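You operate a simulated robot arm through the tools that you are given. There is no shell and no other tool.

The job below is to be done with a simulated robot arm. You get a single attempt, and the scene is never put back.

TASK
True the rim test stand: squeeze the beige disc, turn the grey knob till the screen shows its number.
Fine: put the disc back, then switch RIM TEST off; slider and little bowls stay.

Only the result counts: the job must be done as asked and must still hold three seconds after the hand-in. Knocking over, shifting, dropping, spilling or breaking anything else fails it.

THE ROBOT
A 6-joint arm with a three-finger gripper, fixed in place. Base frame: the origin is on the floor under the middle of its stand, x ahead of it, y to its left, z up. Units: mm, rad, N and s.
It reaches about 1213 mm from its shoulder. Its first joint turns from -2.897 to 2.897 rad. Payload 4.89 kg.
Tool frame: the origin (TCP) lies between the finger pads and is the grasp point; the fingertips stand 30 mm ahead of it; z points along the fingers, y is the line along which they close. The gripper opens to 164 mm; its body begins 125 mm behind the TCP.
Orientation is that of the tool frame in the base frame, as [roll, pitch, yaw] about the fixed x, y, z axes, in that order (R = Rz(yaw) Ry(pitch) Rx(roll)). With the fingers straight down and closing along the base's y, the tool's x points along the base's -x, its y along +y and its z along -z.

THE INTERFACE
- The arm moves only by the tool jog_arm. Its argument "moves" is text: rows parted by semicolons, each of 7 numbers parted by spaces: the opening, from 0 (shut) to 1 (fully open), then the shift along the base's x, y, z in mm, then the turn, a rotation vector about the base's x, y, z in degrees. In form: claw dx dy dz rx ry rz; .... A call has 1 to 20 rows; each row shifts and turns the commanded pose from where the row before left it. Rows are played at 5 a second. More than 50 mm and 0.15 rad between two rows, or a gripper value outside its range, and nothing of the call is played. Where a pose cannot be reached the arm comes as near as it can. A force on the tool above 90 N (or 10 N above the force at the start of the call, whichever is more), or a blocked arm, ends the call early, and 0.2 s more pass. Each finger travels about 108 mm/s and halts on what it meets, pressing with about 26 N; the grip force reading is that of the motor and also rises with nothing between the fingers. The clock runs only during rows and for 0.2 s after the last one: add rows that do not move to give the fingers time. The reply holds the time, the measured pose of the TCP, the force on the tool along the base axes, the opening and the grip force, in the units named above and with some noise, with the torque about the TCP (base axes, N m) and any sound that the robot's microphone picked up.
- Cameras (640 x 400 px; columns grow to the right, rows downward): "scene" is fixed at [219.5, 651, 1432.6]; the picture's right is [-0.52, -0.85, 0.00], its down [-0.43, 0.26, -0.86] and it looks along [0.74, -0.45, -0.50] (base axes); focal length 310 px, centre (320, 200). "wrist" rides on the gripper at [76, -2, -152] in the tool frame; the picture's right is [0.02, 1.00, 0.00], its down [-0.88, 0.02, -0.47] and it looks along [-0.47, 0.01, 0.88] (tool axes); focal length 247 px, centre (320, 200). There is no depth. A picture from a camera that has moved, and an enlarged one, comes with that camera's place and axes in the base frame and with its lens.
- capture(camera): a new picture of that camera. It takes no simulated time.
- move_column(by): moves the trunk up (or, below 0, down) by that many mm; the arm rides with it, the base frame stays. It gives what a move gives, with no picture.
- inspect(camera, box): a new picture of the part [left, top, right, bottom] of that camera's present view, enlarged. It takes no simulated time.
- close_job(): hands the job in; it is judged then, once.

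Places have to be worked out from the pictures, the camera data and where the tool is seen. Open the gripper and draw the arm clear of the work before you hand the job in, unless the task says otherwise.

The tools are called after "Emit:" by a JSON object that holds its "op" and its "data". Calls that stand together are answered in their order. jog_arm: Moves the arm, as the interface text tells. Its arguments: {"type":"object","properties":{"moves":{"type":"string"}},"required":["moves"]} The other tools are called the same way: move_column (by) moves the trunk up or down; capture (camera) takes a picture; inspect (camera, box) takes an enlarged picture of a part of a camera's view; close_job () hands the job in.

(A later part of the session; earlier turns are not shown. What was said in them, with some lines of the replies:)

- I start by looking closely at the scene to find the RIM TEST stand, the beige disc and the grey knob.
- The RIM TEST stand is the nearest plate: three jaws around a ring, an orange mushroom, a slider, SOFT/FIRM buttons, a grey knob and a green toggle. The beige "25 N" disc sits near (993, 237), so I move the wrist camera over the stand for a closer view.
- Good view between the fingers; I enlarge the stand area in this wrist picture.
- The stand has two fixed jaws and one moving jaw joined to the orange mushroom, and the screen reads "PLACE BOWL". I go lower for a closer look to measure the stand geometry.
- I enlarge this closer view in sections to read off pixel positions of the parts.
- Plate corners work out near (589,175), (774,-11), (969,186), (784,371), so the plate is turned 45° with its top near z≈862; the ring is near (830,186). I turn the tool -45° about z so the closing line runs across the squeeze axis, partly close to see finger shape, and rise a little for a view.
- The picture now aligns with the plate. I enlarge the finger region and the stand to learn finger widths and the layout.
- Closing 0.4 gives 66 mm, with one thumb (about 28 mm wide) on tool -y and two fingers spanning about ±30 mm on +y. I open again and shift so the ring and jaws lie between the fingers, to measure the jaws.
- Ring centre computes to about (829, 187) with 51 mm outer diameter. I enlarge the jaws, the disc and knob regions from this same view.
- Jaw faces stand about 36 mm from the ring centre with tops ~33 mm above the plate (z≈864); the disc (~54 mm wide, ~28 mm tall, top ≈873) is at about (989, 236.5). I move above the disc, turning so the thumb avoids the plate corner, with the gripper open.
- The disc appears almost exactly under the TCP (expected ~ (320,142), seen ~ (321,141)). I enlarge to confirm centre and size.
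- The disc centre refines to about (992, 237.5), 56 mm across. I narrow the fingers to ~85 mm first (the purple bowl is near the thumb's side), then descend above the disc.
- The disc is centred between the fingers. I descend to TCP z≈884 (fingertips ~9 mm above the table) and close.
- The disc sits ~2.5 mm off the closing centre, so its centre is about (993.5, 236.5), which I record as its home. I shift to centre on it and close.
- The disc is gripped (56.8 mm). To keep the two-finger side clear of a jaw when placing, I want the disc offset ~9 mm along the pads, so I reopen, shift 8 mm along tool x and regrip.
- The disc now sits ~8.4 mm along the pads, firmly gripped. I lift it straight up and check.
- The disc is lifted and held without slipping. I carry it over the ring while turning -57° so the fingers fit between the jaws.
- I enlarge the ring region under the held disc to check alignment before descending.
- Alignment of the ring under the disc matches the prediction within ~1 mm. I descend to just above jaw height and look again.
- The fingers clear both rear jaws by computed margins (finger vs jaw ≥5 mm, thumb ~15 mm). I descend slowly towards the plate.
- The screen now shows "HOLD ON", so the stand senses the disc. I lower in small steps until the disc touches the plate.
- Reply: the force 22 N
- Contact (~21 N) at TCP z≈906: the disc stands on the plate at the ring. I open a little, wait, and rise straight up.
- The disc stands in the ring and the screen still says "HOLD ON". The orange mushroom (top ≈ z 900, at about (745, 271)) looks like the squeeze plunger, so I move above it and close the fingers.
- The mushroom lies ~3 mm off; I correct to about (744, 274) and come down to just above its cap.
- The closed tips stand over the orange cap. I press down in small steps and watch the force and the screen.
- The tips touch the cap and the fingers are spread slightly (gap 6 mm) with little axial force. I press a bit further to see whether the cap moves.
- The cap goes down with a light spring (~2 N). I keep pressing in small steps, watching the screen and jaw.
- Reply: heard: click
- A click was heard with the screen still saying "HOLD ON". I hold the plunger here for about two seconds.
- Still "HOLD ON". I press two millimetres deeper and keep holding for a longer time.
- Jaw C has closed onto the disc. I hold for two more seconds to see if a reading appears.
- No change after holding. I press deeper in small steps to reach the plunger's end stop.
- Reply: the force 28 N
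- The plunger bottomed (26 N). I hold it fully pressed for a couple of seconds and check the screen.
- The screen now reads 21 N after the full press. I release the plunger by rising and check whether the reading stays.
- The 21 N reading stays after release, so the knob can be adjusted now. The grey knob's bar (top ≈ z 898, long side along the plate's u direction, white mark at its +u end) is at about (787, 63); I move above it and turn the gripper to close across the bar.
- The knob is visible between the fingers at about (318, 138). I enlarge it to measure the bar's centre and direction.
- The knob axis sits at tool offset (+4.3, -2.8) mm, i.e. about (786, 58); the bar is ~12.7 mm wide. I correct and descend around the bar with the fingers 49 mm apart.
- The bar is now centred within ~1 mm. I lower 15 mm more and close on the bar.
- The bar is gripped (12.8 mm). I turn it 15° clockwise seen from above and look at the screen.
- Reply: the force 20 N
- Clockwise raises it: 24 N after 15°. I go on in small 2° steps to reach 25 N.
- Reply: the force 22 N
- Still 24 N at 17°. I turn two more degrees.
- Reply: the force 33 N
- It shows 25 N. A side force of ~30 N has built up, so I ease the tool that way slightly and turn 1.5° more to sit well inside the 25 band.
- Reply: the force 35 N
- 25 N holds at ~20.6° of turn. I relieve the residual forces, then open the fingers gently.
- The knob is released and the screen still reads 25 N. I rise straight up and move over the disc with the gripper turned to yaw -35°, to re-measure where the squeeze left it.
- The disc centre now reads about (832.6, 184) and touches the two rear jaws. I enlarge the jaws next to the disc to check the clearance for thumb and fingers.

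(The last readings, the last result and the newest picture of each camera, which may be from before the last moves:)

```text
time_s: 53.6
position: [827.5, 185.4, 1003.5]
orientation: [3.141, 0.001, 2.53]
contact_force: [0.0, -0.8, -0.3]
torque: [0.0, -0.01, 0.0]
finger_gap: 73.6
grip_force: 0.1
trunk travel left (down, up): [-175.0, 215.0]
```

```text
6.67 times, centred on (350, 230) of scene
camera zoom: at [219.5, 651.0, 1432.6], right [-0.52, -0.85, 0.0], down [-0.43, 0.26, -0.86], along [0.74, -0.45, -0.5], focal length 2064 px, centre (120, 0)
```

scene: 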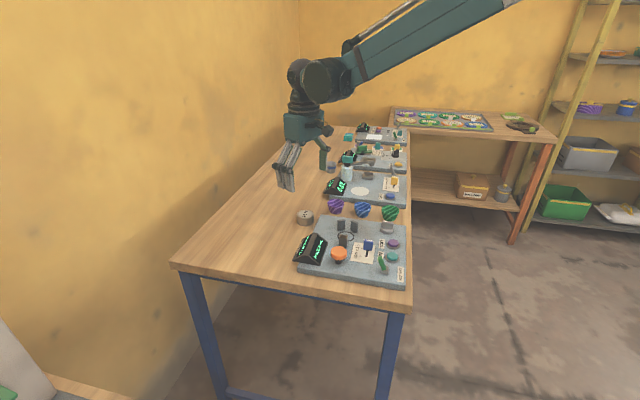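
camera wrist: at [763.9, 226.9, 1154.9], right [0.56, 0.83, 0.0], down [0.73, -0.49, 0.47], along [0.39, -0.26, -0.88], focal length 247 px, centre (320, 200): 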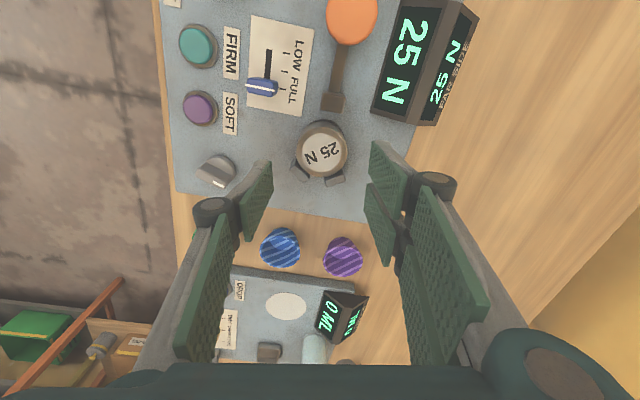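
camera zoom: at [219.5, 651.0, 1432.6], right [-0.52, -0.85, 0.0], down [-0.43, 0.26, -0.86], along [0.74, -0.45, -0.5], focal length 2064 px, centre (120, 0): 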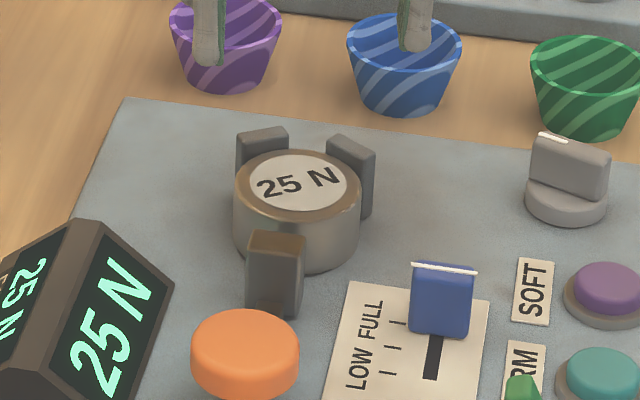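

Clearances work: jaw corners lie ≥6 mm beyond the thumb edge and inside the finger plane. I shift to set the disc at tool x≈-9.5 and descend partway to re-check.

Emit:
{"op": "jog_arm", "data": {"moves": "0.45 -2.3 3.5 0 0 0 0; 0.45 0 0 -30 0 0 0; 0.45 0 0 -30 0 0 0; 0.45 0 0 -8 0 0 0; 0.45 0 0 0 0 0 0"}}

Emit:
{"op": "inspect", "data": {"camera": "wrist", "box": [250, 100, 390, 250]}}

Emit:
{"op": "inspect", "data": {"camera": "scene", "box": [310, 190, 390, 260]}}

```text
time_s: 54.8
position: [825.5, 187.6, 936.0]
orientation: [3.142, 0.0, 2.53]
contact_force: [1.1, 0.4, -0.8]
torque: [-0.04, 0.05, 0.01]
finger_gap: 74.1
grip_force: 0.0
trunk travel left (down, up): [-175.0, 215.0]
```

```text
2.67 times, centred on (320, 175) of wrist
camera zoom: at [761.2, 229.6, 1086.7], right [0.56, 0.83, 0.0], down [0.73, -0.49, 0.47], along [0.39, -0.26, -0.88], focal length 659 px, centre (320, 267)
```

zoom: 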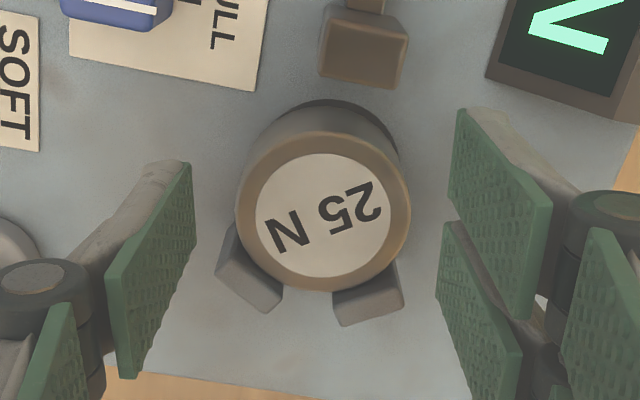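

```text
5.71 times, centred on (350, 225) of scene
camera zoom: at [219.5, 651.0, 1432.6], right [-0.52, -0.85, 0.0], down [-0.43, 0.26, -0.86], along [0.74, -0.45, -0.5], focal length 1769 px, centre (149, 57)
```

zoom: 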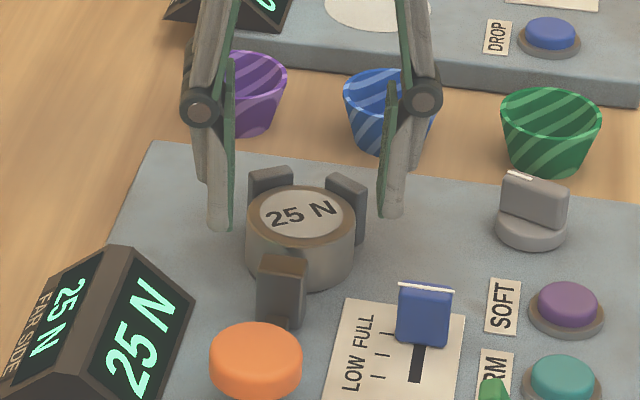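

The disc is at tool (-9.3, +0.8), as wanted. I descend to TCP z≈907 and close on the disc.

Emit:
{"op": "jog_arm", "data": {"moves": "0.45 0.4 0.6 -10 0 0 0; 0.45 0 0 -10 0 0 0; 0.45 0 0 -9 0 0 0; 0.45 0 0 0 0 0 0"}}

Emit:
{"op": "inspect", "data": {"camera": "wrist", "box": [250, 100, 390, 250]}}

Emit:
{"op": "inspect", "data": {"camera": "scene", "box": [310, 190, 390, 260]}}

```text
time_s: 55.8
position: [825.1, 189.4, 905.9]
orientation: [-3.141, -0.001, 2.531]
contact_force: [0.7, -0.6, 0.0]
torque: [0.0, 0.02, -0.01]
finger_gap: 74.0
grip_force: 0.0
trunk travel left (down, up): [-175.0, 215.0]
```

```text
2.67 times, centred on (320, 175) of wrist
camera zoom: at [762.1, 231.0, 1056.8], right [0.56, 0.83, 0.0], down [0.73, -0.49, 0.47], along [0.39, -0.26, -0.88], focal length 659 px, centre (320, 267)
```

zoom: 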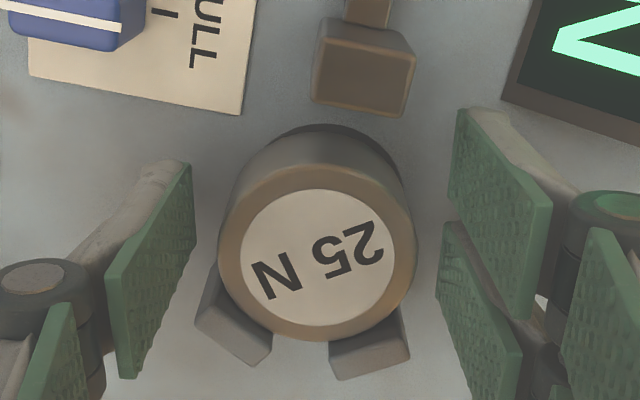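

```text
5.71 times, centred on (350, 225) of scene
camera zoom: at [219.5, 651.0, 1432.6], right [-0.52, -0.85, 0.0], down [-0.43, 0.26, -0.86], along [0.74, -0.45, -0.5], focal length 1769 px, centre (149, 57)
```

zoom: 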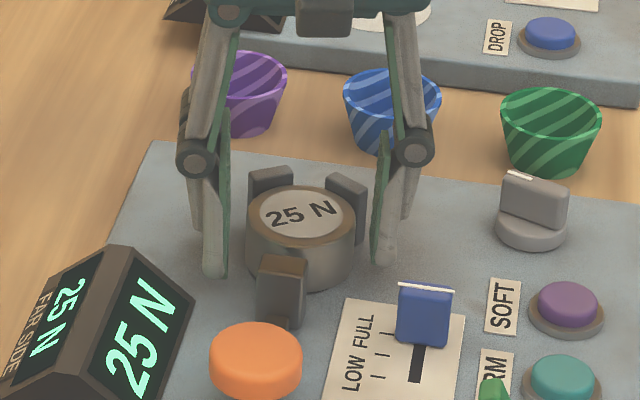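

The disc is at tool (-10, -0.7); I nudge 1.5 mm for better thumb contact and close the grip.

Emit:
{"op": "jog_arm", "data": {"moves": "0.45 0.9 -1.3 0 0 0 0; 0.4 0 0 0 0 0 0; 0.36 0 0 0 0 0 0; 0.25 0 0 0 0 0 0; 0.25 0 0 0 0 0 0; 0.25 0 0 0 0 0 0"}}

Emit:
{"op": "inspect", "data": {"camera": "wrist", "box": [250, 100, 390, 250]}}

Emit:
{"op": "inspect", "data": {"camera": "scene", "box": [310, 190, 390, 260]}}

```text
time_s: 57.2
position: [826.0, 188.8, 906.8]
orientation: [-3.141, 0.001, 2.532]
contact_force: [1.0, 4.2, 2.3]
torque: [0.19, -0.13, 0.1]
finger_gap: 56.7
grip_force: 26.1
trunk travel left (down, up): [-175.0, 215.0]
```

```text
2.67 times, centred on (320, 175) of wrist
camera zoom: at [762.6, 229.7, 1057.3], right [0.56, 0.83, 0.0], down [0.73, -0.49, 0.47], along [0.39, -0.26, -0.88], focal length 659 px, centre (320, 267)
```

zoom: 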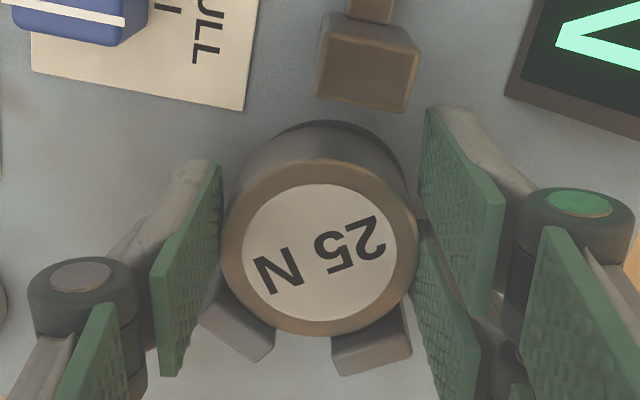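

```text
5.71 times, centred on (350, 225) of scene
camera zoom: at [219.5, 651.0, 1432.6], right [-0.52, -0.85, 0.0], down [-0.43, 0.26, -0.86], along [0.74, -0.45, -0.5], focal length 1769 px, centre (149, 57)
```

zoom: 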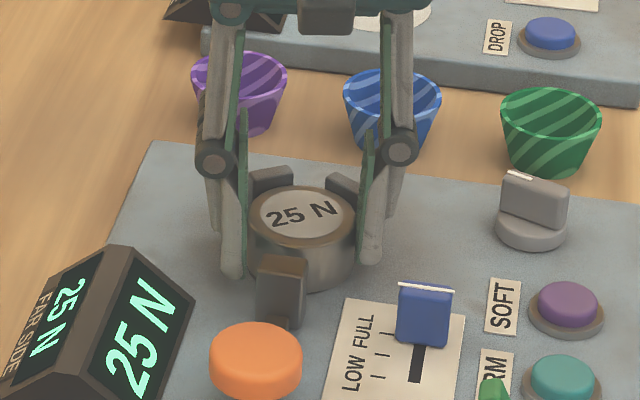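

The disc is gripped again. I lift it slowly clear of the jaws.

Emit:
{"op": "jog_arm", "data": {"moves": "0.25 0 0 5 0 0 0; 0.25 0 0 10 0 0 0; 0.25 0 0 15 0 0 0; 0.25 0 0 25 0 0 0; 0.25 0 0 30 0 0 0; 0.25 0 0 0 0 0 0"}}

Emit:
{"op": "capture", "data": {"camera": "wrist"}}

Emit:
{"op": "inspect", "data": {"camera": "scene", "box": [290, 160, 430, 290]}}

```text
time_s: 58.6
position: [826.4, 189.1, 992.2]
orientation: [-3.142, 0.0, 2.532]
contact_force: [0.2, -0.2, -1.9]
torque: [0.0, 0.01, 0.01]
finger_gap: 56.5
grip_force: 26.2
trunk travel left (down, up): [-175.0, 215.0]
```

```text
taken
camera wrist: at [763.5, 230.4, 1142.7], right [0.56, 0.83, 0.0], down [0.73, -0.49, 0.47], along [0.39, -0.26, -0.88], focal length 247 px, centre (320, 200)
```

wrist: 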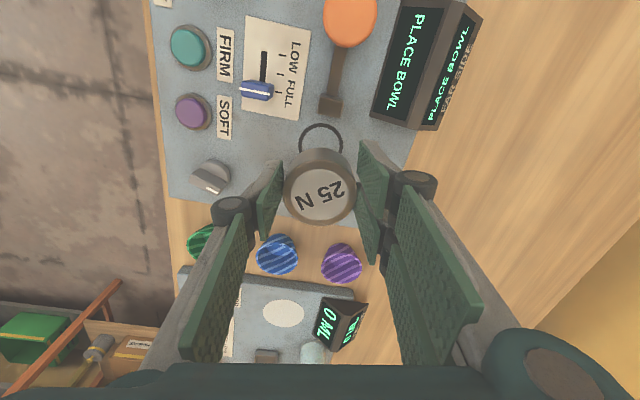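

```text
3.08 times, centred on (360, 225) of scene
camera zoom: at [219.5, 651.0, 1432.6], right [-0.52, -0.85, 0.0], down [-0.43, 0.26, -0.86], along [0.74, -0.45, -0.5], focal length 953 px, centre (197, 123)
```

zoom: 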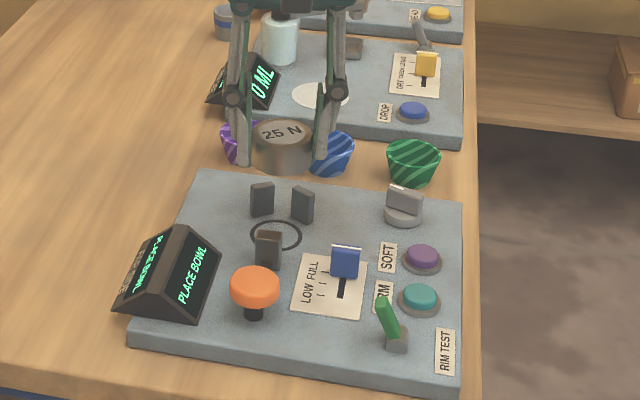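

The disc is up and held at tool (-7.7, -0.2). I carry it back over its home at (993.5, 237), turning +55° to the earlier pick yaw.

Emit:
{"op": "jog_arm", "data": {"moves": "0.25 22.87 6.53 0 0 0 7.857; 0.25 22.87 6.53 0 0 0 7.857; 0.25 22.87 6.53 0 0 0 7.857; 0.25 22.87 6.53 0 0 0 7.857; 0.25 22.87 6.53 0 0 0 7.857; 0.25 22.87 6.53 0 0 0 7.857; 0.25 22.87 6.53 0 0 0 7.857; 0.25 0 0 0 0 0 0"}}

Emit:
{"op": "capture", "data": {"camera": "wrist"}}

Emit:
{"op": "capture", "data": {"camera": "scene"}}

```text
time_s: 60.4
position: [987.5, 234.0, 991.1]
orientation: [-3.14, 0.0, -2.792]
contact_force: [1.2, 0.8, -2.8]
torque: [0.02, 0.07, 0.0]
finger_gap: 56.9
grip_force: 25.8
trunk travel left (down, up): [-175.0, 215.0]
```

```text
taken
camera wrist: at [916.5, 205.6, 1142.0], right [-0.36, 0.93, 0.0], down [0.82, 0.32, 0.47], along [0.44, 0.17, -0.88], focal length 247 px, centre (320, 200)
```

wrist: 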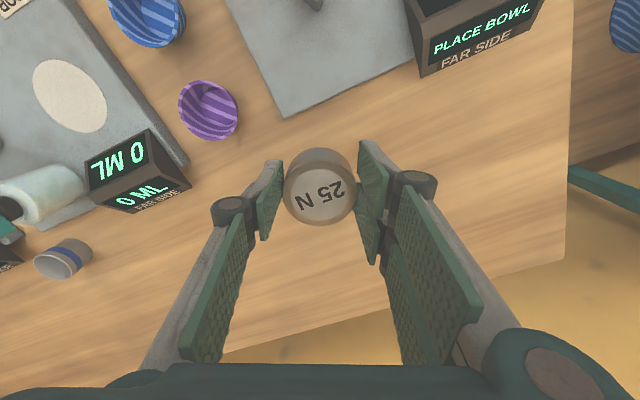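

```text
taken
```

scene: 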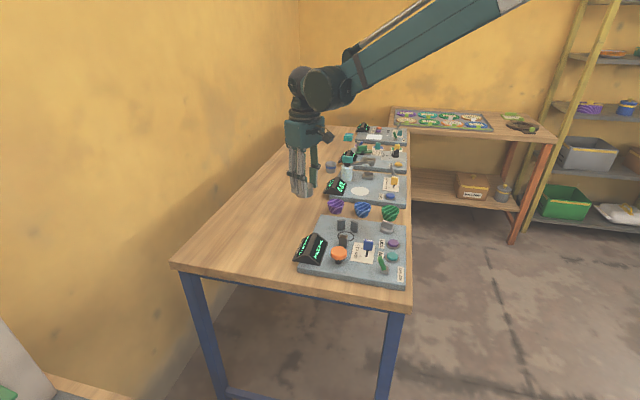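

This view matches the one at the first lift, so the disc is over its home. I descend to just above the table.

Emit:
{"op": "jog_arm", "data": {"moves": "0.25 0 0 -30 0 0 0; 0.25 0 0 -30 0 0 0; 0.25 0 0 -25 0 0 0; 0.25 0 0 -12 0 0 0; 0.25 0 0 -5 0 0 0; 0.25 0 0 0 0 0 0"}}

Emit:
{"op": "capture", "data": {"camera": "wrist"}}

Emit:
{"op": "inspect", "data": {"camera": "scene", "box": [280, 170, 350, 235]}}

```text
time_s: 61.8
position: [985.0, 233.5, 890.2]
orientation: [3.141, 0.002, -2.793]
contact_force: [-0.2, 0.6, -1.5]
torque: [-0.06, 0.02, -0.01]
finger_gap: 56.9
grip_force: 26.2
trunk travel left (down, up): [-175.0, 215.0]
```

```text
taken
camera wrist: at [914.5, 205.0, 1040.9], right [-0.36, 0.93, 0.0], down [0.82, 0.32, 0.47], along [0.44, 0.17, -0.88], focal length 247 px, centre (320, 200)
```

wrist: 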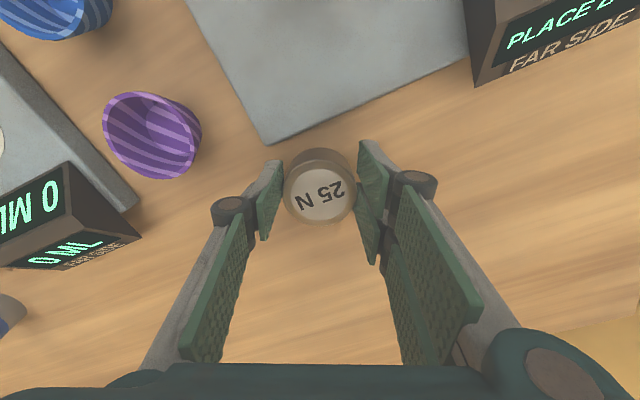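

```text
6.15 times, centred on (315, 202) of scene
camera zoom: at [219.5, 651.0, 1432.6], right [-0.52, -0.85, 0.0], down [-0.43, 0.26, -0.86], along [0.74, -0.45, -0.5], focal length 1906 px, centre (351, 185)
```

zoom: 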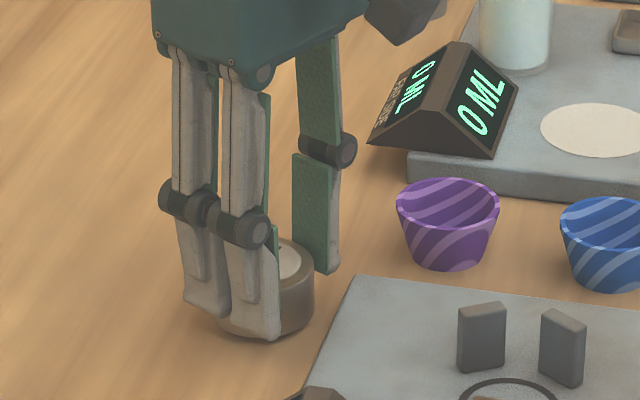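

I lower in ~1 mm steps until the disc touches the table.

Emit:
{"op": "jog_arm", "data": {"moves": "0.25 0 0 -1.2 0 0 0; 0.25 0 0 -1.2 0 0 0; 0.25 0 0 -1 0 0 0; 0.25 0 0 0 0 0 0"}}

```text
time_s: 62.8
position: [986.2, 233.8, 886.9]
orientation: [3.141, 0.001, -2.792]
contact_force: [-0.3, 0.3, -1.3]
torque: [-0.04, 0.0, -0.01]
finger_gap: 57.0
grip_force: 25.9
trunk travel left (down, up): [-175.0, 215.0]
```

No contact yet at z≈887. I lower another millimetre or so.

Emit:
{"op": "jog_arm", "data": {"moves": "0.25 0 0 -0.7 0 0 0; 0.25 0 0 -0.7 0 0 0; 0.25 0 0 0 0 0 0"}}

```text
time_s: 63.6
position: [987.0, 233.6, 884.5]
orientation: [-3.141, 0.001, -2.792]
contact_force: [0.0, 0.3, -0.7]
torque: [0.02, -0.02, -0.03]
finger_gap: 56.9
grip_force: 26.0
trunk travel left (down, up): [-175.0, 215.0]
```

Force is just lessening; I continue down in sub-millimetre steps.

Emit:
{"op": "jog_arm", "data": {"moves": "0.25 0 0 -0.6 0 0 0; 0.25 0 0 -0.6 0 0 0; 0.25 0 0 0 0 0 0"}}

Emit:
{"op": "inspect", "data": {"camera": "scene", "box": [280, 170, 350, 235]}}

```text
time_s: 64.4
position: [986.7, 232.6, 885.1]
orientation: [3.141, -0.001, -2.792]
contact_force: [0.6, 3.1, 8.1]
torque: [0.07, -0.07, 0.05]
finger_gap: 56.6
grip_force: 25.9
trunk travel left (down, up): [-175.0, 215.0]
```

```text
6.15 times, centred on (315, 202) of scene
camera zoom: at [219.5, 651.0, 1432.6], right [-0.52, -0.85, 0.0], down [-0.43, 0.26, -0.86], along [0.74, -0.45, -0.5], focal length 1906 px, centre (351, 185)
```

zoom: 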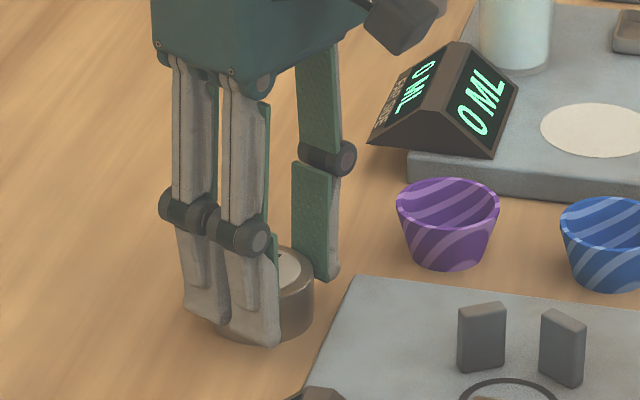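

Contact (8 N): the disc rests on the table. I open and rise straight up, then check the disc's place.

Emit:
{"op": "jog_arm", "data": {"moves": "0.4 0 0 0 0 0 0; 0.48 0 0 0 0 0 0; 0.48 0 0 0 0 0 0; 0.48 0 0 15 0 0 0; 0.48 0 0 35 0 0 0; 0.48 0 0 40 0 0 0; 0.48 0 0 35 0 0 0; 0.48 0 0 0 0 0 0"}}

Emit:
{"op": "capture", "data": {"camera": "wrist"}}

Emit:
{"op": "inspect", "data": {"camera": "scene", "box": [280, 190, 340, 235]}}

Emit:
{"op": "inspect", "data": {"camera": "scene", "box": [280, 200, 430, 294]}}

```text
time_s: 66.2
position: [983.7, 232.6, 1010.9]
orientation: [3.142, -0.001, -2.793]
contact_force: [-0.5, 1.1, -0.1]
torque: [0.01, -0.04, 0.0]
finger_gap: 78.4
grip_force: 0.1
trunk travel left (down, up): [-175.0, 215.0]
```

```text
taken
camera wrist: at [913.1, 203.8, 1161.7], right [-0.36, 0.93, 0.0], down [0.82, 0.32, 0.47], along [0.44, 0.17, -0.88], focal length 247 px, centre (320, 200)
```

wrist: 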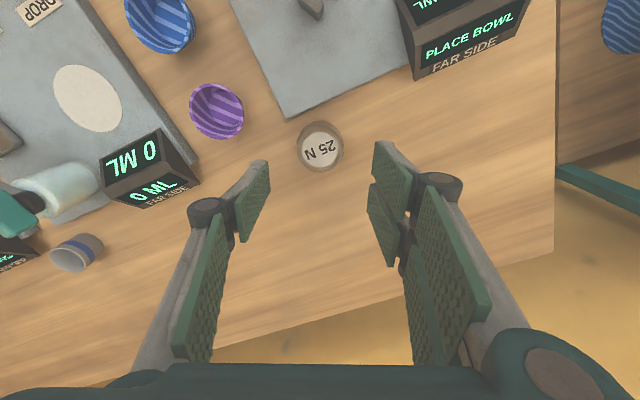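

```text
8.89 times, centred on (310, 212) of scene
camera zoom: at [219.5, 651.0, 1432.6], right [-0.52, -0.85, 0.0], down [-0.43, 0.26, -0.86], along [0.74, -0.45, -0.5], focal length 2752 px, centre (409, 89)
```

zoom: 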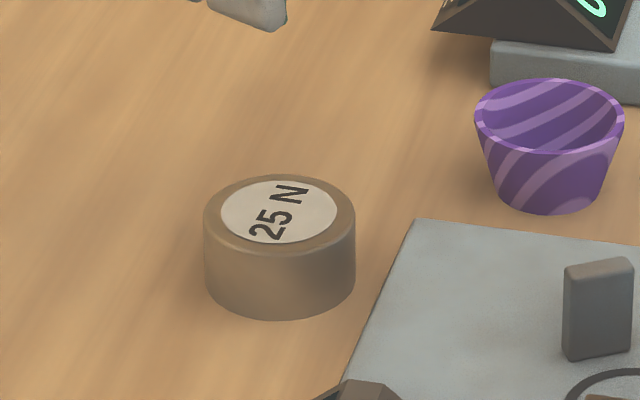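

```text
4.26 times, centred on (355, 247) of scene
camera zoom: at [219.5, 651.0, 1432.6], right [-0.52, -0.85, 0.0], down [-0.43, 0.26, -0.86], along [0.74, -0.45, -0.5], focal length 1318 px, centre (171, 0)
```

zoom: 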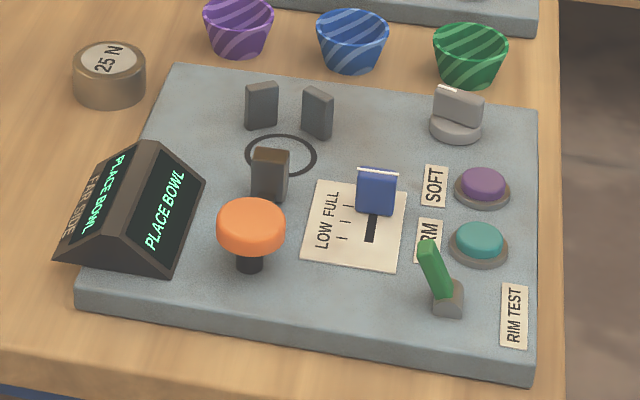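

The disc is back within ~1 mm of its first place, and bowls and slider are unchanged. Next is the green toggle near (653, 189), whose lever leans to +u; I close the gripper and move over the stand for a close look at it.

Emit:
{"op": "jog_arm", "data": {"moves": "0.48 0 0 10 0 0 0; 0.3 -35.3 0.75 0 0 0 -8.125; 0.1 -35.3 0.75 0 0 0 -8.125; 0 -35.3 0.75 0 0 0 -8.125; 0 -35.3 0.75 0 0 0 -8.125; 0 -35.3 0.75 0 0 0 -8.125; 0 -35.3 0.75 0 0 0 -8.125; 0 -35.3 0.75 0 0 0 -8.125; 0 -35.0 0.75 0 0 0 -8.125; 0 0 0 0 0 0 0"}}

Emit:
{"op": "capture", "data": {"camera": "wrist"}}

Emit:
{"op": "inspect", "data": {"camera": "scene", "box": [370, 230, 420, 290]}}

```text
time_s: 68.4
position: [705.0, 237.7, 1018.6]
orientation: [3.141, -0.001, 2.357]
contact_force: [-0.7, -0.5, 0.5]
torque: [0.02, -0.09, 0.0]
finger_gap: 0.0
grip_force: 26.4
trunk travel left (down, up): [-175.0, 215.0]
```

```text
taken
camera wrist: at [650.1, 290.2, 1169.7], right [0.69, 0.72, 0.0], down [0.64, -0.61, 0.47], along [0.34, -0.33, -0.88], focal length 247 px, centre (320, 200)
```

wrist: 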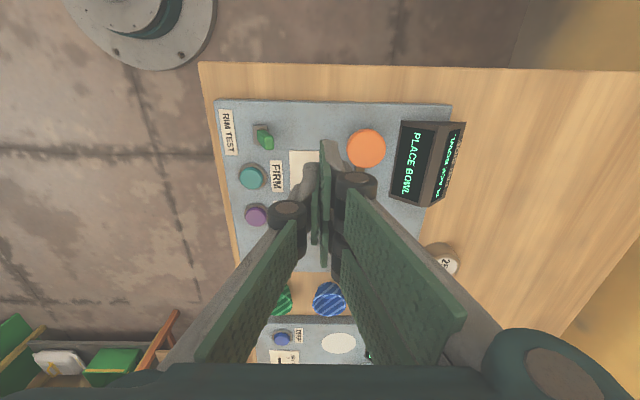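

```text
6.67 times, centred on (395, 260) of scene
camera zoom: at [219.5, 651.0, 1432.6], right [-0.52, -0.85, 0.0], down [-0.43, 0.26, -0.86], along [0.74, -0.45, -0.5], focal length 2064 px, centre (-180, -200)
```

zoom: 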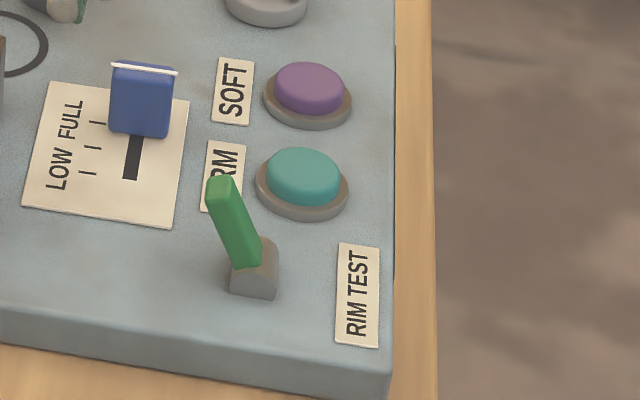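

I enlarge the toggle in the wrist view to place its base and lever tip.

Emit:
{"op": "inspect", "data": {"camera": "wrist", "box": [215, 100, 315, 200]}}

Emit:
{"op": "inspect", "data": {"camera": "wrist", "box": [240, 110, 290, 160]}}

```text
4.00 times, centred on (265, 150) of wrist
camera zoom: at [650.1, 290.2, 1169.7], right [0.69, 0.72, 0.0], down [0.64, -0.61, 0.47], along [0.34, -0.33, -0.88], focal length 988 px, centre (540, 400)
```

zoom: 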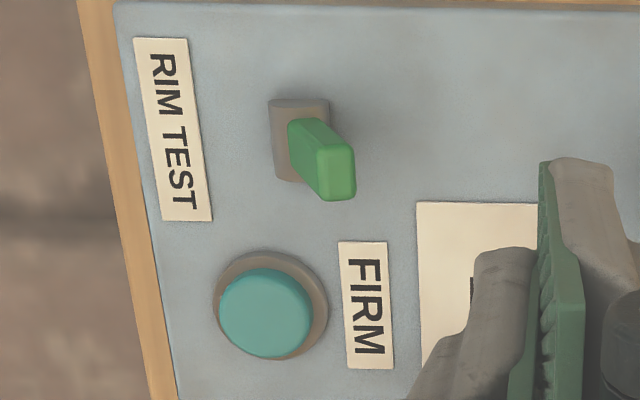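

```text
8.00 times, centred on (265, 135) of wrist
camera zoom: at [650.1, 290.2, 1169.7], right [0.69, 0.72, 0.0], down [0.64, -0.61, 0.47], along [0.34, -0.33, -0.88], focal length 1976 px, centre (760, 720)
```

zoom: 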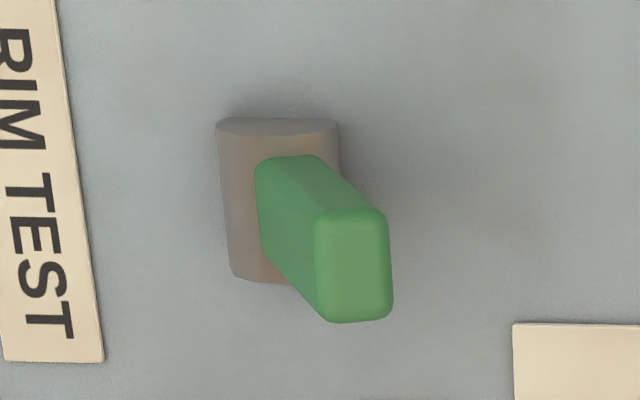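

The lever tip is at about u=-106, v=-130 (relative to the ring) at z≈908, leaning toward +u from its base at u≈-121. I descend with the closed fingers on the +u side of the lever, well clear of orange, slider and buttons.

Emit:
{"op": "jog_arm", "data": {"moves": "0 -2.5 2.5 -30 0 0 0; 0 0 0 -30 0 0 0; 0 0 0 -25 0 0 0; 0 0 0 -15 0 0 0; 0 0 0 0 0 0 0"}}

Emit:
{"op": "capture", "data": {"camera": "wrist"}}

Emit:
{"op": "inspect", "data": {"camera": "scene", "box": [320, 210, 420, 290]}}

```text
time_s: 69.6
position: [702.5, 242.5, 918.3]
orientation: [3.141, 0.0, 2.359]
contact_force: [-0.3, -0.3, 0.0]
torque: [-0.02, 0.04, 0.02]
finger_gap: 0.2
grip_force: 26.0
trunk travel left (down, up): [-175.0, 215.0]
```

```text
taken
camera wrist: at [647.5, 294.5, 1069.5], right [0.69, 0.72, 0.0], down [0.64, -0.61, 0.47], along [0.34, -0.33, -0.88], focal length 247 px, centre (320, 200)
```

wrist: 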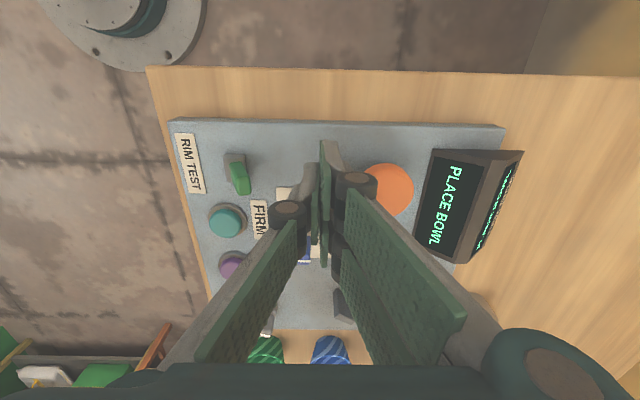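

```text
5.00 times, centred on (370, 250) of scene
camera zoom: at [219.5, 651.0, 1432.6], right [-0.52, -0.85, 0.0], down [-0.43, 0.26, -0.86], along [0.74, -0.45, -0.5], focal length 1548 px, centre (70, -50)
```

zoom: 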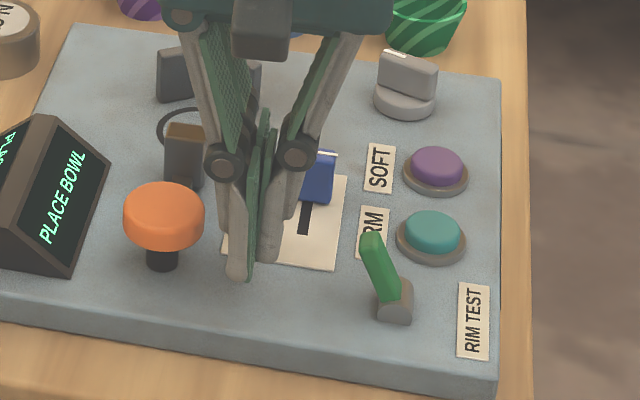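

The thumb's outer face is ~30 mm from the lever with a clear path. I move toward the lever along -u.

Emit:
{"op": "jog_arm", "data": {"moves": "0 -2.83 -2.83 0 0 0 0; 0 -2.83 -2.83 0 0 0 0; 0 -2.83 -2.83 0 0 0 0; 0 -2.83 -2.83 0 0 0 0; 0 -2.83 -2.83 0 0 0 0; 0 -2.83 -2.83 0 0 0 0; 0 0 0 0 0 0 0"}}

Emit:
{"op": "inspect", "data": {"camera": "scene", "box": [320, 210, 420, 290]}}

Emit:
{"op": "inspect", "data": {"camera": "wrist", "box": [220, 120, 360, 260]}}

```text
time_s: 71.2
position: [684.7, 225.3, 917.6]
orientation: [-3.14, 0.001, 2.36]
contact_force: [0.3, 0.8, -0.7]
torque: [-0.03, -0.01, -0.02]
finger_gap: 0.0
grip_force: 26.4
trunk travel left (down, up): [-175.0, 215.0]
```

```text
5.00 times, centred on (370, 250) of scene
camera zoom: at [219.5, 651.0, 1432.6], right [-0.52, -0.85, 0.0], down [-0.43, 0.26, -0.86], along [0.74, -0.45, -0.5], focal length 1548 px, centre (70, -50)
```

zoom: 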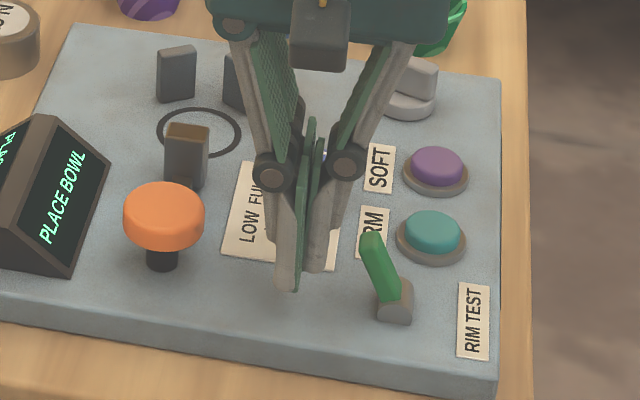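

```text
2.86 times, centred on (290, 190) of wrist
camera zoom: at [629.8, 277.9, 1068.7], right [0.69, 0.72, 0.0], down [0.64, -0.61, 0.47], along [0.34, -0.33, -0.88], focal length 706 px, centre (406, 229)
```

zoom: 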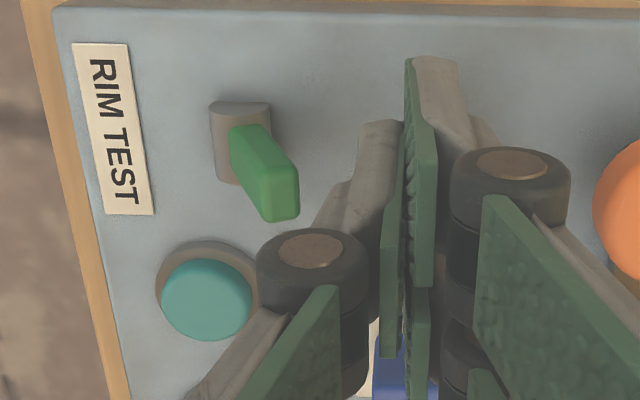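

The lever tip is centred on the thumb and ~8 mm away. I keep pushing along -u in small steps, watching force and sound.

Emit:
{"op": "jog_arm", "data": {"moves": "0 -2.12 -2.12 0 0 0 0; 0 -2.12 -2.12 0 0 0 0; 0 -2.12 -2.12 0 0 0 0; 0 -2.12 -2.12 0 0 0 0; 0 -2.12 -2.12 0 0 0 0; 0 0 0 0 0 0 0"}}

Emit:
{"op": "inspect", "data": {"camera": "scene", "box": [320, 210, 420, 290]}}

Emit:
{"op": "inspect", "data": {"camera": "wrist", "box": [220, 120, 360, 260]}}

```text
time_s: 72.6
position: [674.4, 215.9, 918.8]
orientation: [-3.141, -0.001, 2.356]
contact_force: [0.2, 1.1, 0.0]
torque: [-0.01, 0.01, 0.02]
finger_gap: 0.0
grip_force: 26.1
trunk travel left (down, up): [-175.0, 215.0]
```

```text
5.00 times, centred on (370, 250) of scene
camera zoom: at [219.5, 651.0, 1432.6], right [-0.52, -0.85, 0.0], down [-0.43, 0.26, -0.86], along [0.74, -0.45, -0.5], focal length 1548 px, centre (70, -50)
```

zoom: 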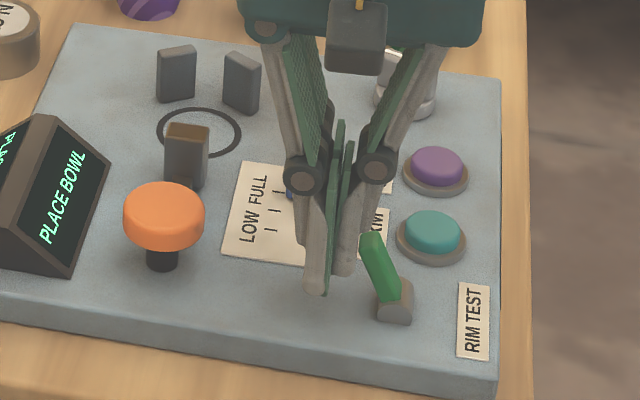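

```text
2.86 times, centred on (290, 190) of wrist
camera zoom: at [619.2, 267.6, 1069.6], right [0.69, 0.72, 0.0], down [0.64, -0.61, 0.47], along [0.34, -0.33, -0.88], focal length 706 px, centre (406, 229)
```

zoom: 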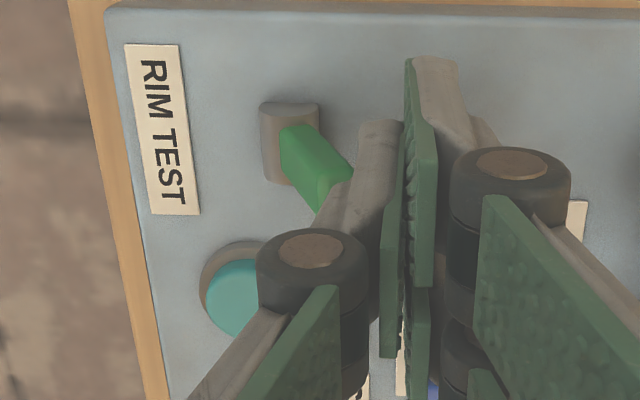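

No contact force yet; I keep pushing in 3 mm steps.

Emit:
{"op": "jog_arm", "data": {"moves": "0 -2.12 -2.12 0 0 0 0; 0 -2.12 -2.12 0 0 0 0; 0 -2.12 -2.12 0 0 0 0; 0 -2.12 -2.12 0 0 0 0; 0 0 0 0 0 0 0"}}

Emit:
{"op": "inspect", "data": {"camera": "scene", "box": [320, 210, 420, 290]}}

Emit:
{"op": "inspect", "data": {"camera": "wrist", "box": [220, 120, 360, 260]}}

```text
time_s: 73.8
position: [665.5, 206.7, 918.9]
orientation: [3.141, -0.002, 2.357]
contact_force: [0.8, 0.3, -0.9]
torque: [0.0, 0.05, 0.02]
finger_gap: 0.0
grip_force: 25.8
trunk travel left (down, up): [-175.0, 215.0]
```

```text
5.00 times, centred on (370, 250) of scene
camera zoom: at [219.5, 651.0, 1432.6], right [-0.52, -0.85, 0.0], down [-0.43, 0.26, -0.86], along [0.74, -0.45, -0.5], focal length 1548 px, centre (70, -50)
```

zoom: 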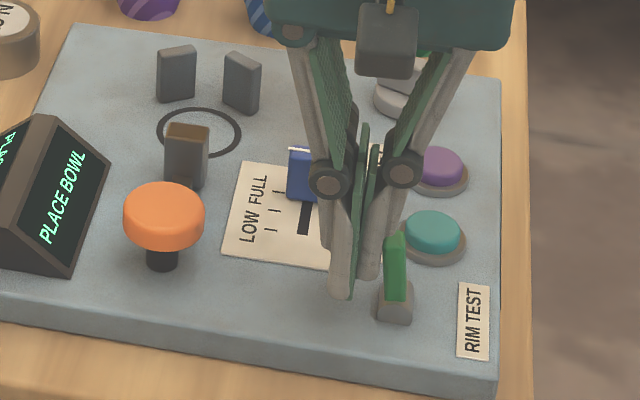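

```text
2.86 times, centred on (290, 190) of wrist
camera zoom: at [610.6, 258.8, 1069.5], right [0.69, 0.72, 0.0], down [0.64, -0.61, 0.47], along [0.34, -0.33, -0.88], focal length 706 px, centre (406, 229)
```

zoom: 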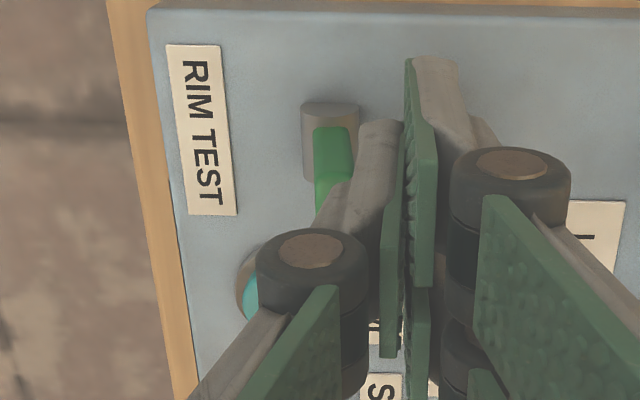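

The lever has been pushed nearly upright with little force. I continue along -u until it flips.

Emit:
{"op": "jog_arm", "data": {"moves": "0 -2.12 -2.12 0 0 0 0; 0 -2.12 -2.12 0 0 0 0; 0 -2.12 -2.12 0 0 0 0; 0 0 0 0 0 0 0"}}

Emit:
{"op": "inspect", "data": {"camera": "scene", "box": [290, 210, 420, 290]}}

Emit:
{"op": "inspect", "data": {"camera": "wrist", "box": [220, 120, 360, 260]}}

```text
time_s: 74.8
position: [659.9, 201.8, 920.2]
orientation: [3.141, -0.001, 2.358]
contact_force: [-0.1, 0.4, 0.8]
torque: [0.03, -0.04, 0.01]
finger_gap: 0.1
grip_force: 26.1
trunk travel left (down, up): [-175.0, 215.0]
heard: click
```

```text
4.92 times, centred on (355, 250) of scene
camera zoom: at [219.5, 651.0, 1432.6], right [-0.52, -0.85, 0.0], down [-0.43, 0.26, -0.86], along [0.74, -0.45, -0.5], focal length 1524 px, centre (148, -46)
```

zoom: 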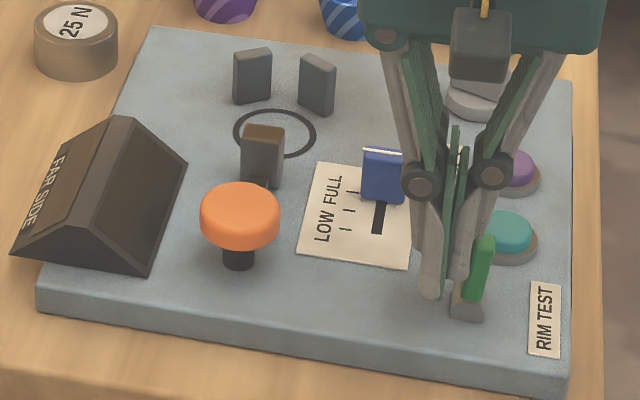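

```text
2.86 times, centred on (290, 190) of wrist
camera zoom: at [604.7, 252.5, 1069.9], right [0.69, 0.72, 0.0], down [0.64, -0.61, 0.47], along [0.34, -0.33, -0.88], focal length 706 px, centre (406, 229)
```

zoom: 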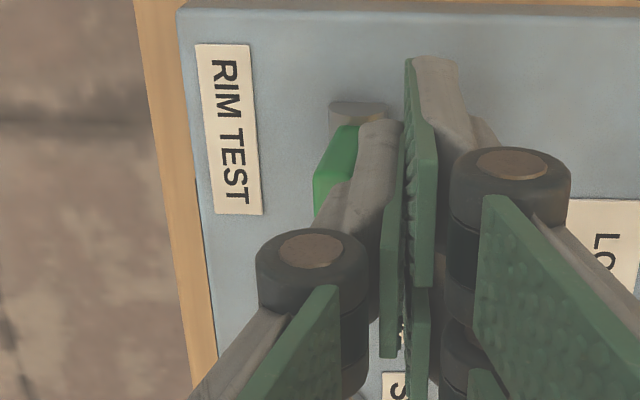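

A click sounded and the screen went dark: RIM TEST is off. I push 5 mm more so the lever is surely at its far stop, then back away.

Emit:
{"op": "jog_arm", "data": {"moves": "0 -1.8 -1.8 0 0 0 0; 0 -1.8 -1.8 0 0 0 0; 0 0 0 0 0 0 0"}}

Emit:
{"op": "inspect", "data": {"camera": "scene", "box": [290, 210, 420, 290]}}

```text
time_s: 75.6
position: [655.5, 197.6, 919.4]
orientation: [3.141, -0.001, 2.358]
contact_force: [0.5, -0.2, 0.0]
torque: [-0.05, -0.03, -0.04]
finger_gap: 0.0
grip_force: 25.7
trunk travel left (down, up): [-175.0, 215.0]
```

```text
4.92 times, centred on (355, 250) of scene
camera zoom: at [219.5, 651.0, 1432.6], right [-0.52, -0.85, 0.0], down [-0.43, 0.26, -0.86], along [0.74, -0.45, -0.5], focal length 1524 px, centre (148, -46)
```

zoom: 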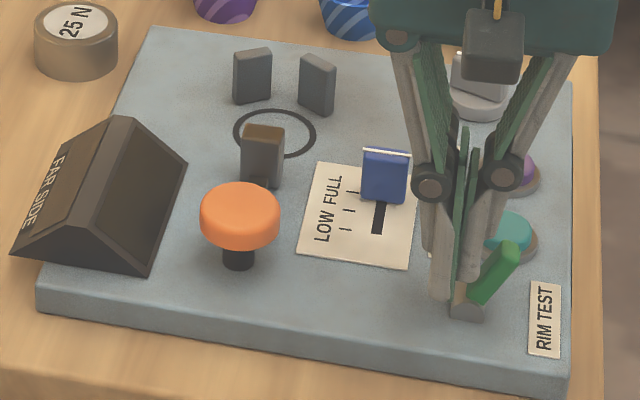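

The lever now leans fully to -u. I back off along +u, rise, and draw the arm clear.

Emit:
{"op": "jog_arm", "data": {"moves": "0 6 6 0 0 0 0; 0 8 8 0 0 0 0; 0 6 6 0 0 0 0; 0 0 0 30 0 0 0; 0 0 0 40 0 0 0; 0 0 0 45 0 0 0; 0 0 0 45 0 0 0; 0 0 0 45 0 0 0; 0.5 -20 10 40 0 0 0; 1 -30 15 30 0 0 0; 1 -30 15 20 0 0 0; 1 -30 15 0 0 0 0; 1 0 0 0 0 0 0"}}

Emit:
{"op": "capture", "data": {"camera": "scene"}}

Emit:
{"op": "inspect", "data": {"camera": "scene", "box": [280, 200, 430, 294]}}

Emit:
{"op": "capture", "data": {"camera": "wrist"}}

```text
time_s: 78.4
position: [566.4, 271.8, 1215.6]
orientation: [-3.141, -0.002, 2.357]
contact_force: [-0.7, -0.3, 0.4]
torque: [0.07, -0.02, 0.01]
finger_gap: 163.9
grip_force: 0.0
trunk travel left (down, up): [-175.0, 215.0]
```

```text
taken
```

scene: 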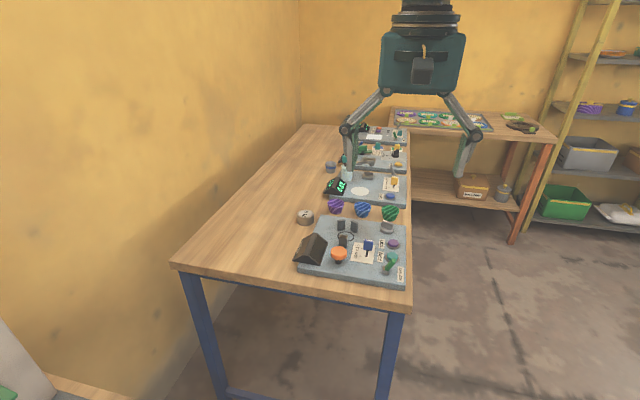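

```text
4.26 times, centred on (355, 247) of scene
camera zoom: at [219.5, 651.0, 1432.6], right [-0.52, -0.85, 0.0], down [-0.43, 0.26, -0.86], along [0.74, -0.45, -0.5], focal length 1318 px, centre (171, 0)
```

zoom: 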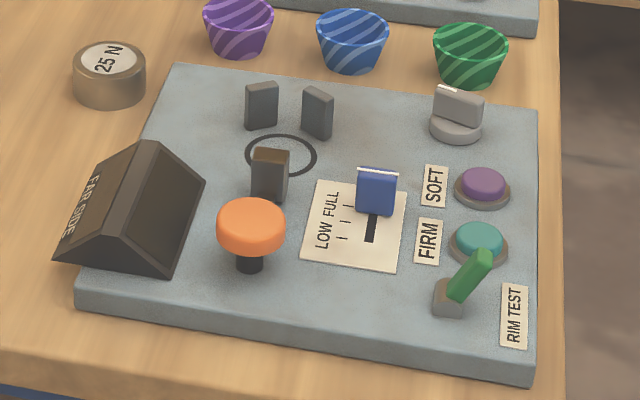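

```text
taken
camera wrist: at [510.3, 324.2, 1366.3], right [0.69, 0.72, 0.0], down [0.64, -0.61, 0.47], along [0.34, -0.33, -0.88], focal length 247 px, centre (320, 200)
```

wrist: 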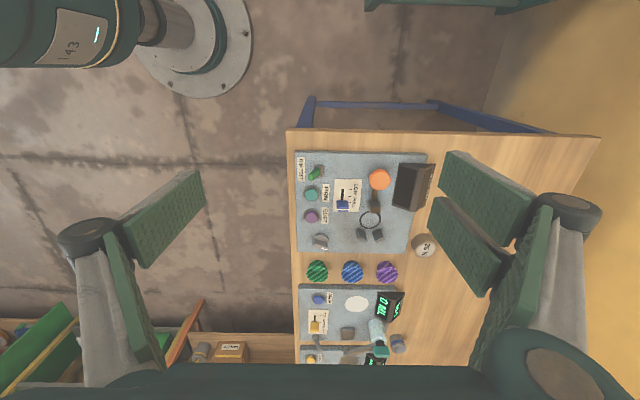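

The screen is dark, the toggle is flipped, the disc is at its first place, slider and bowls look unmoved, and the arm is open and clear. I hand the job in.

Emit:
{"op": "close_job", "data": {}}

```text
The job is handed in.
```

The rim test stand is trued, and the job is handed in; I haven't seen a verdict.

- **Calibration:** I set the 25 N disc in the ring and pressed the orange plunger all the way down, which gave a reading of 21 N. I then turned the grey knob about 20° clockwise until the screen showed 25 N. It held at 25 N after I let go of the knob. I did not squeeze the disc a second time to confirm it.
- **Disc:** It is back on the table about 1 mm from where it started, judging by before and after pictures.
- **Switch:** RIM TEST is off. The toggle clicked over and the screen went dark.
- **Left alone:** The slider and the little bowls are where they were in the first picture. I knocked nothing over.

The gripper is open and the arm is clear of the table.
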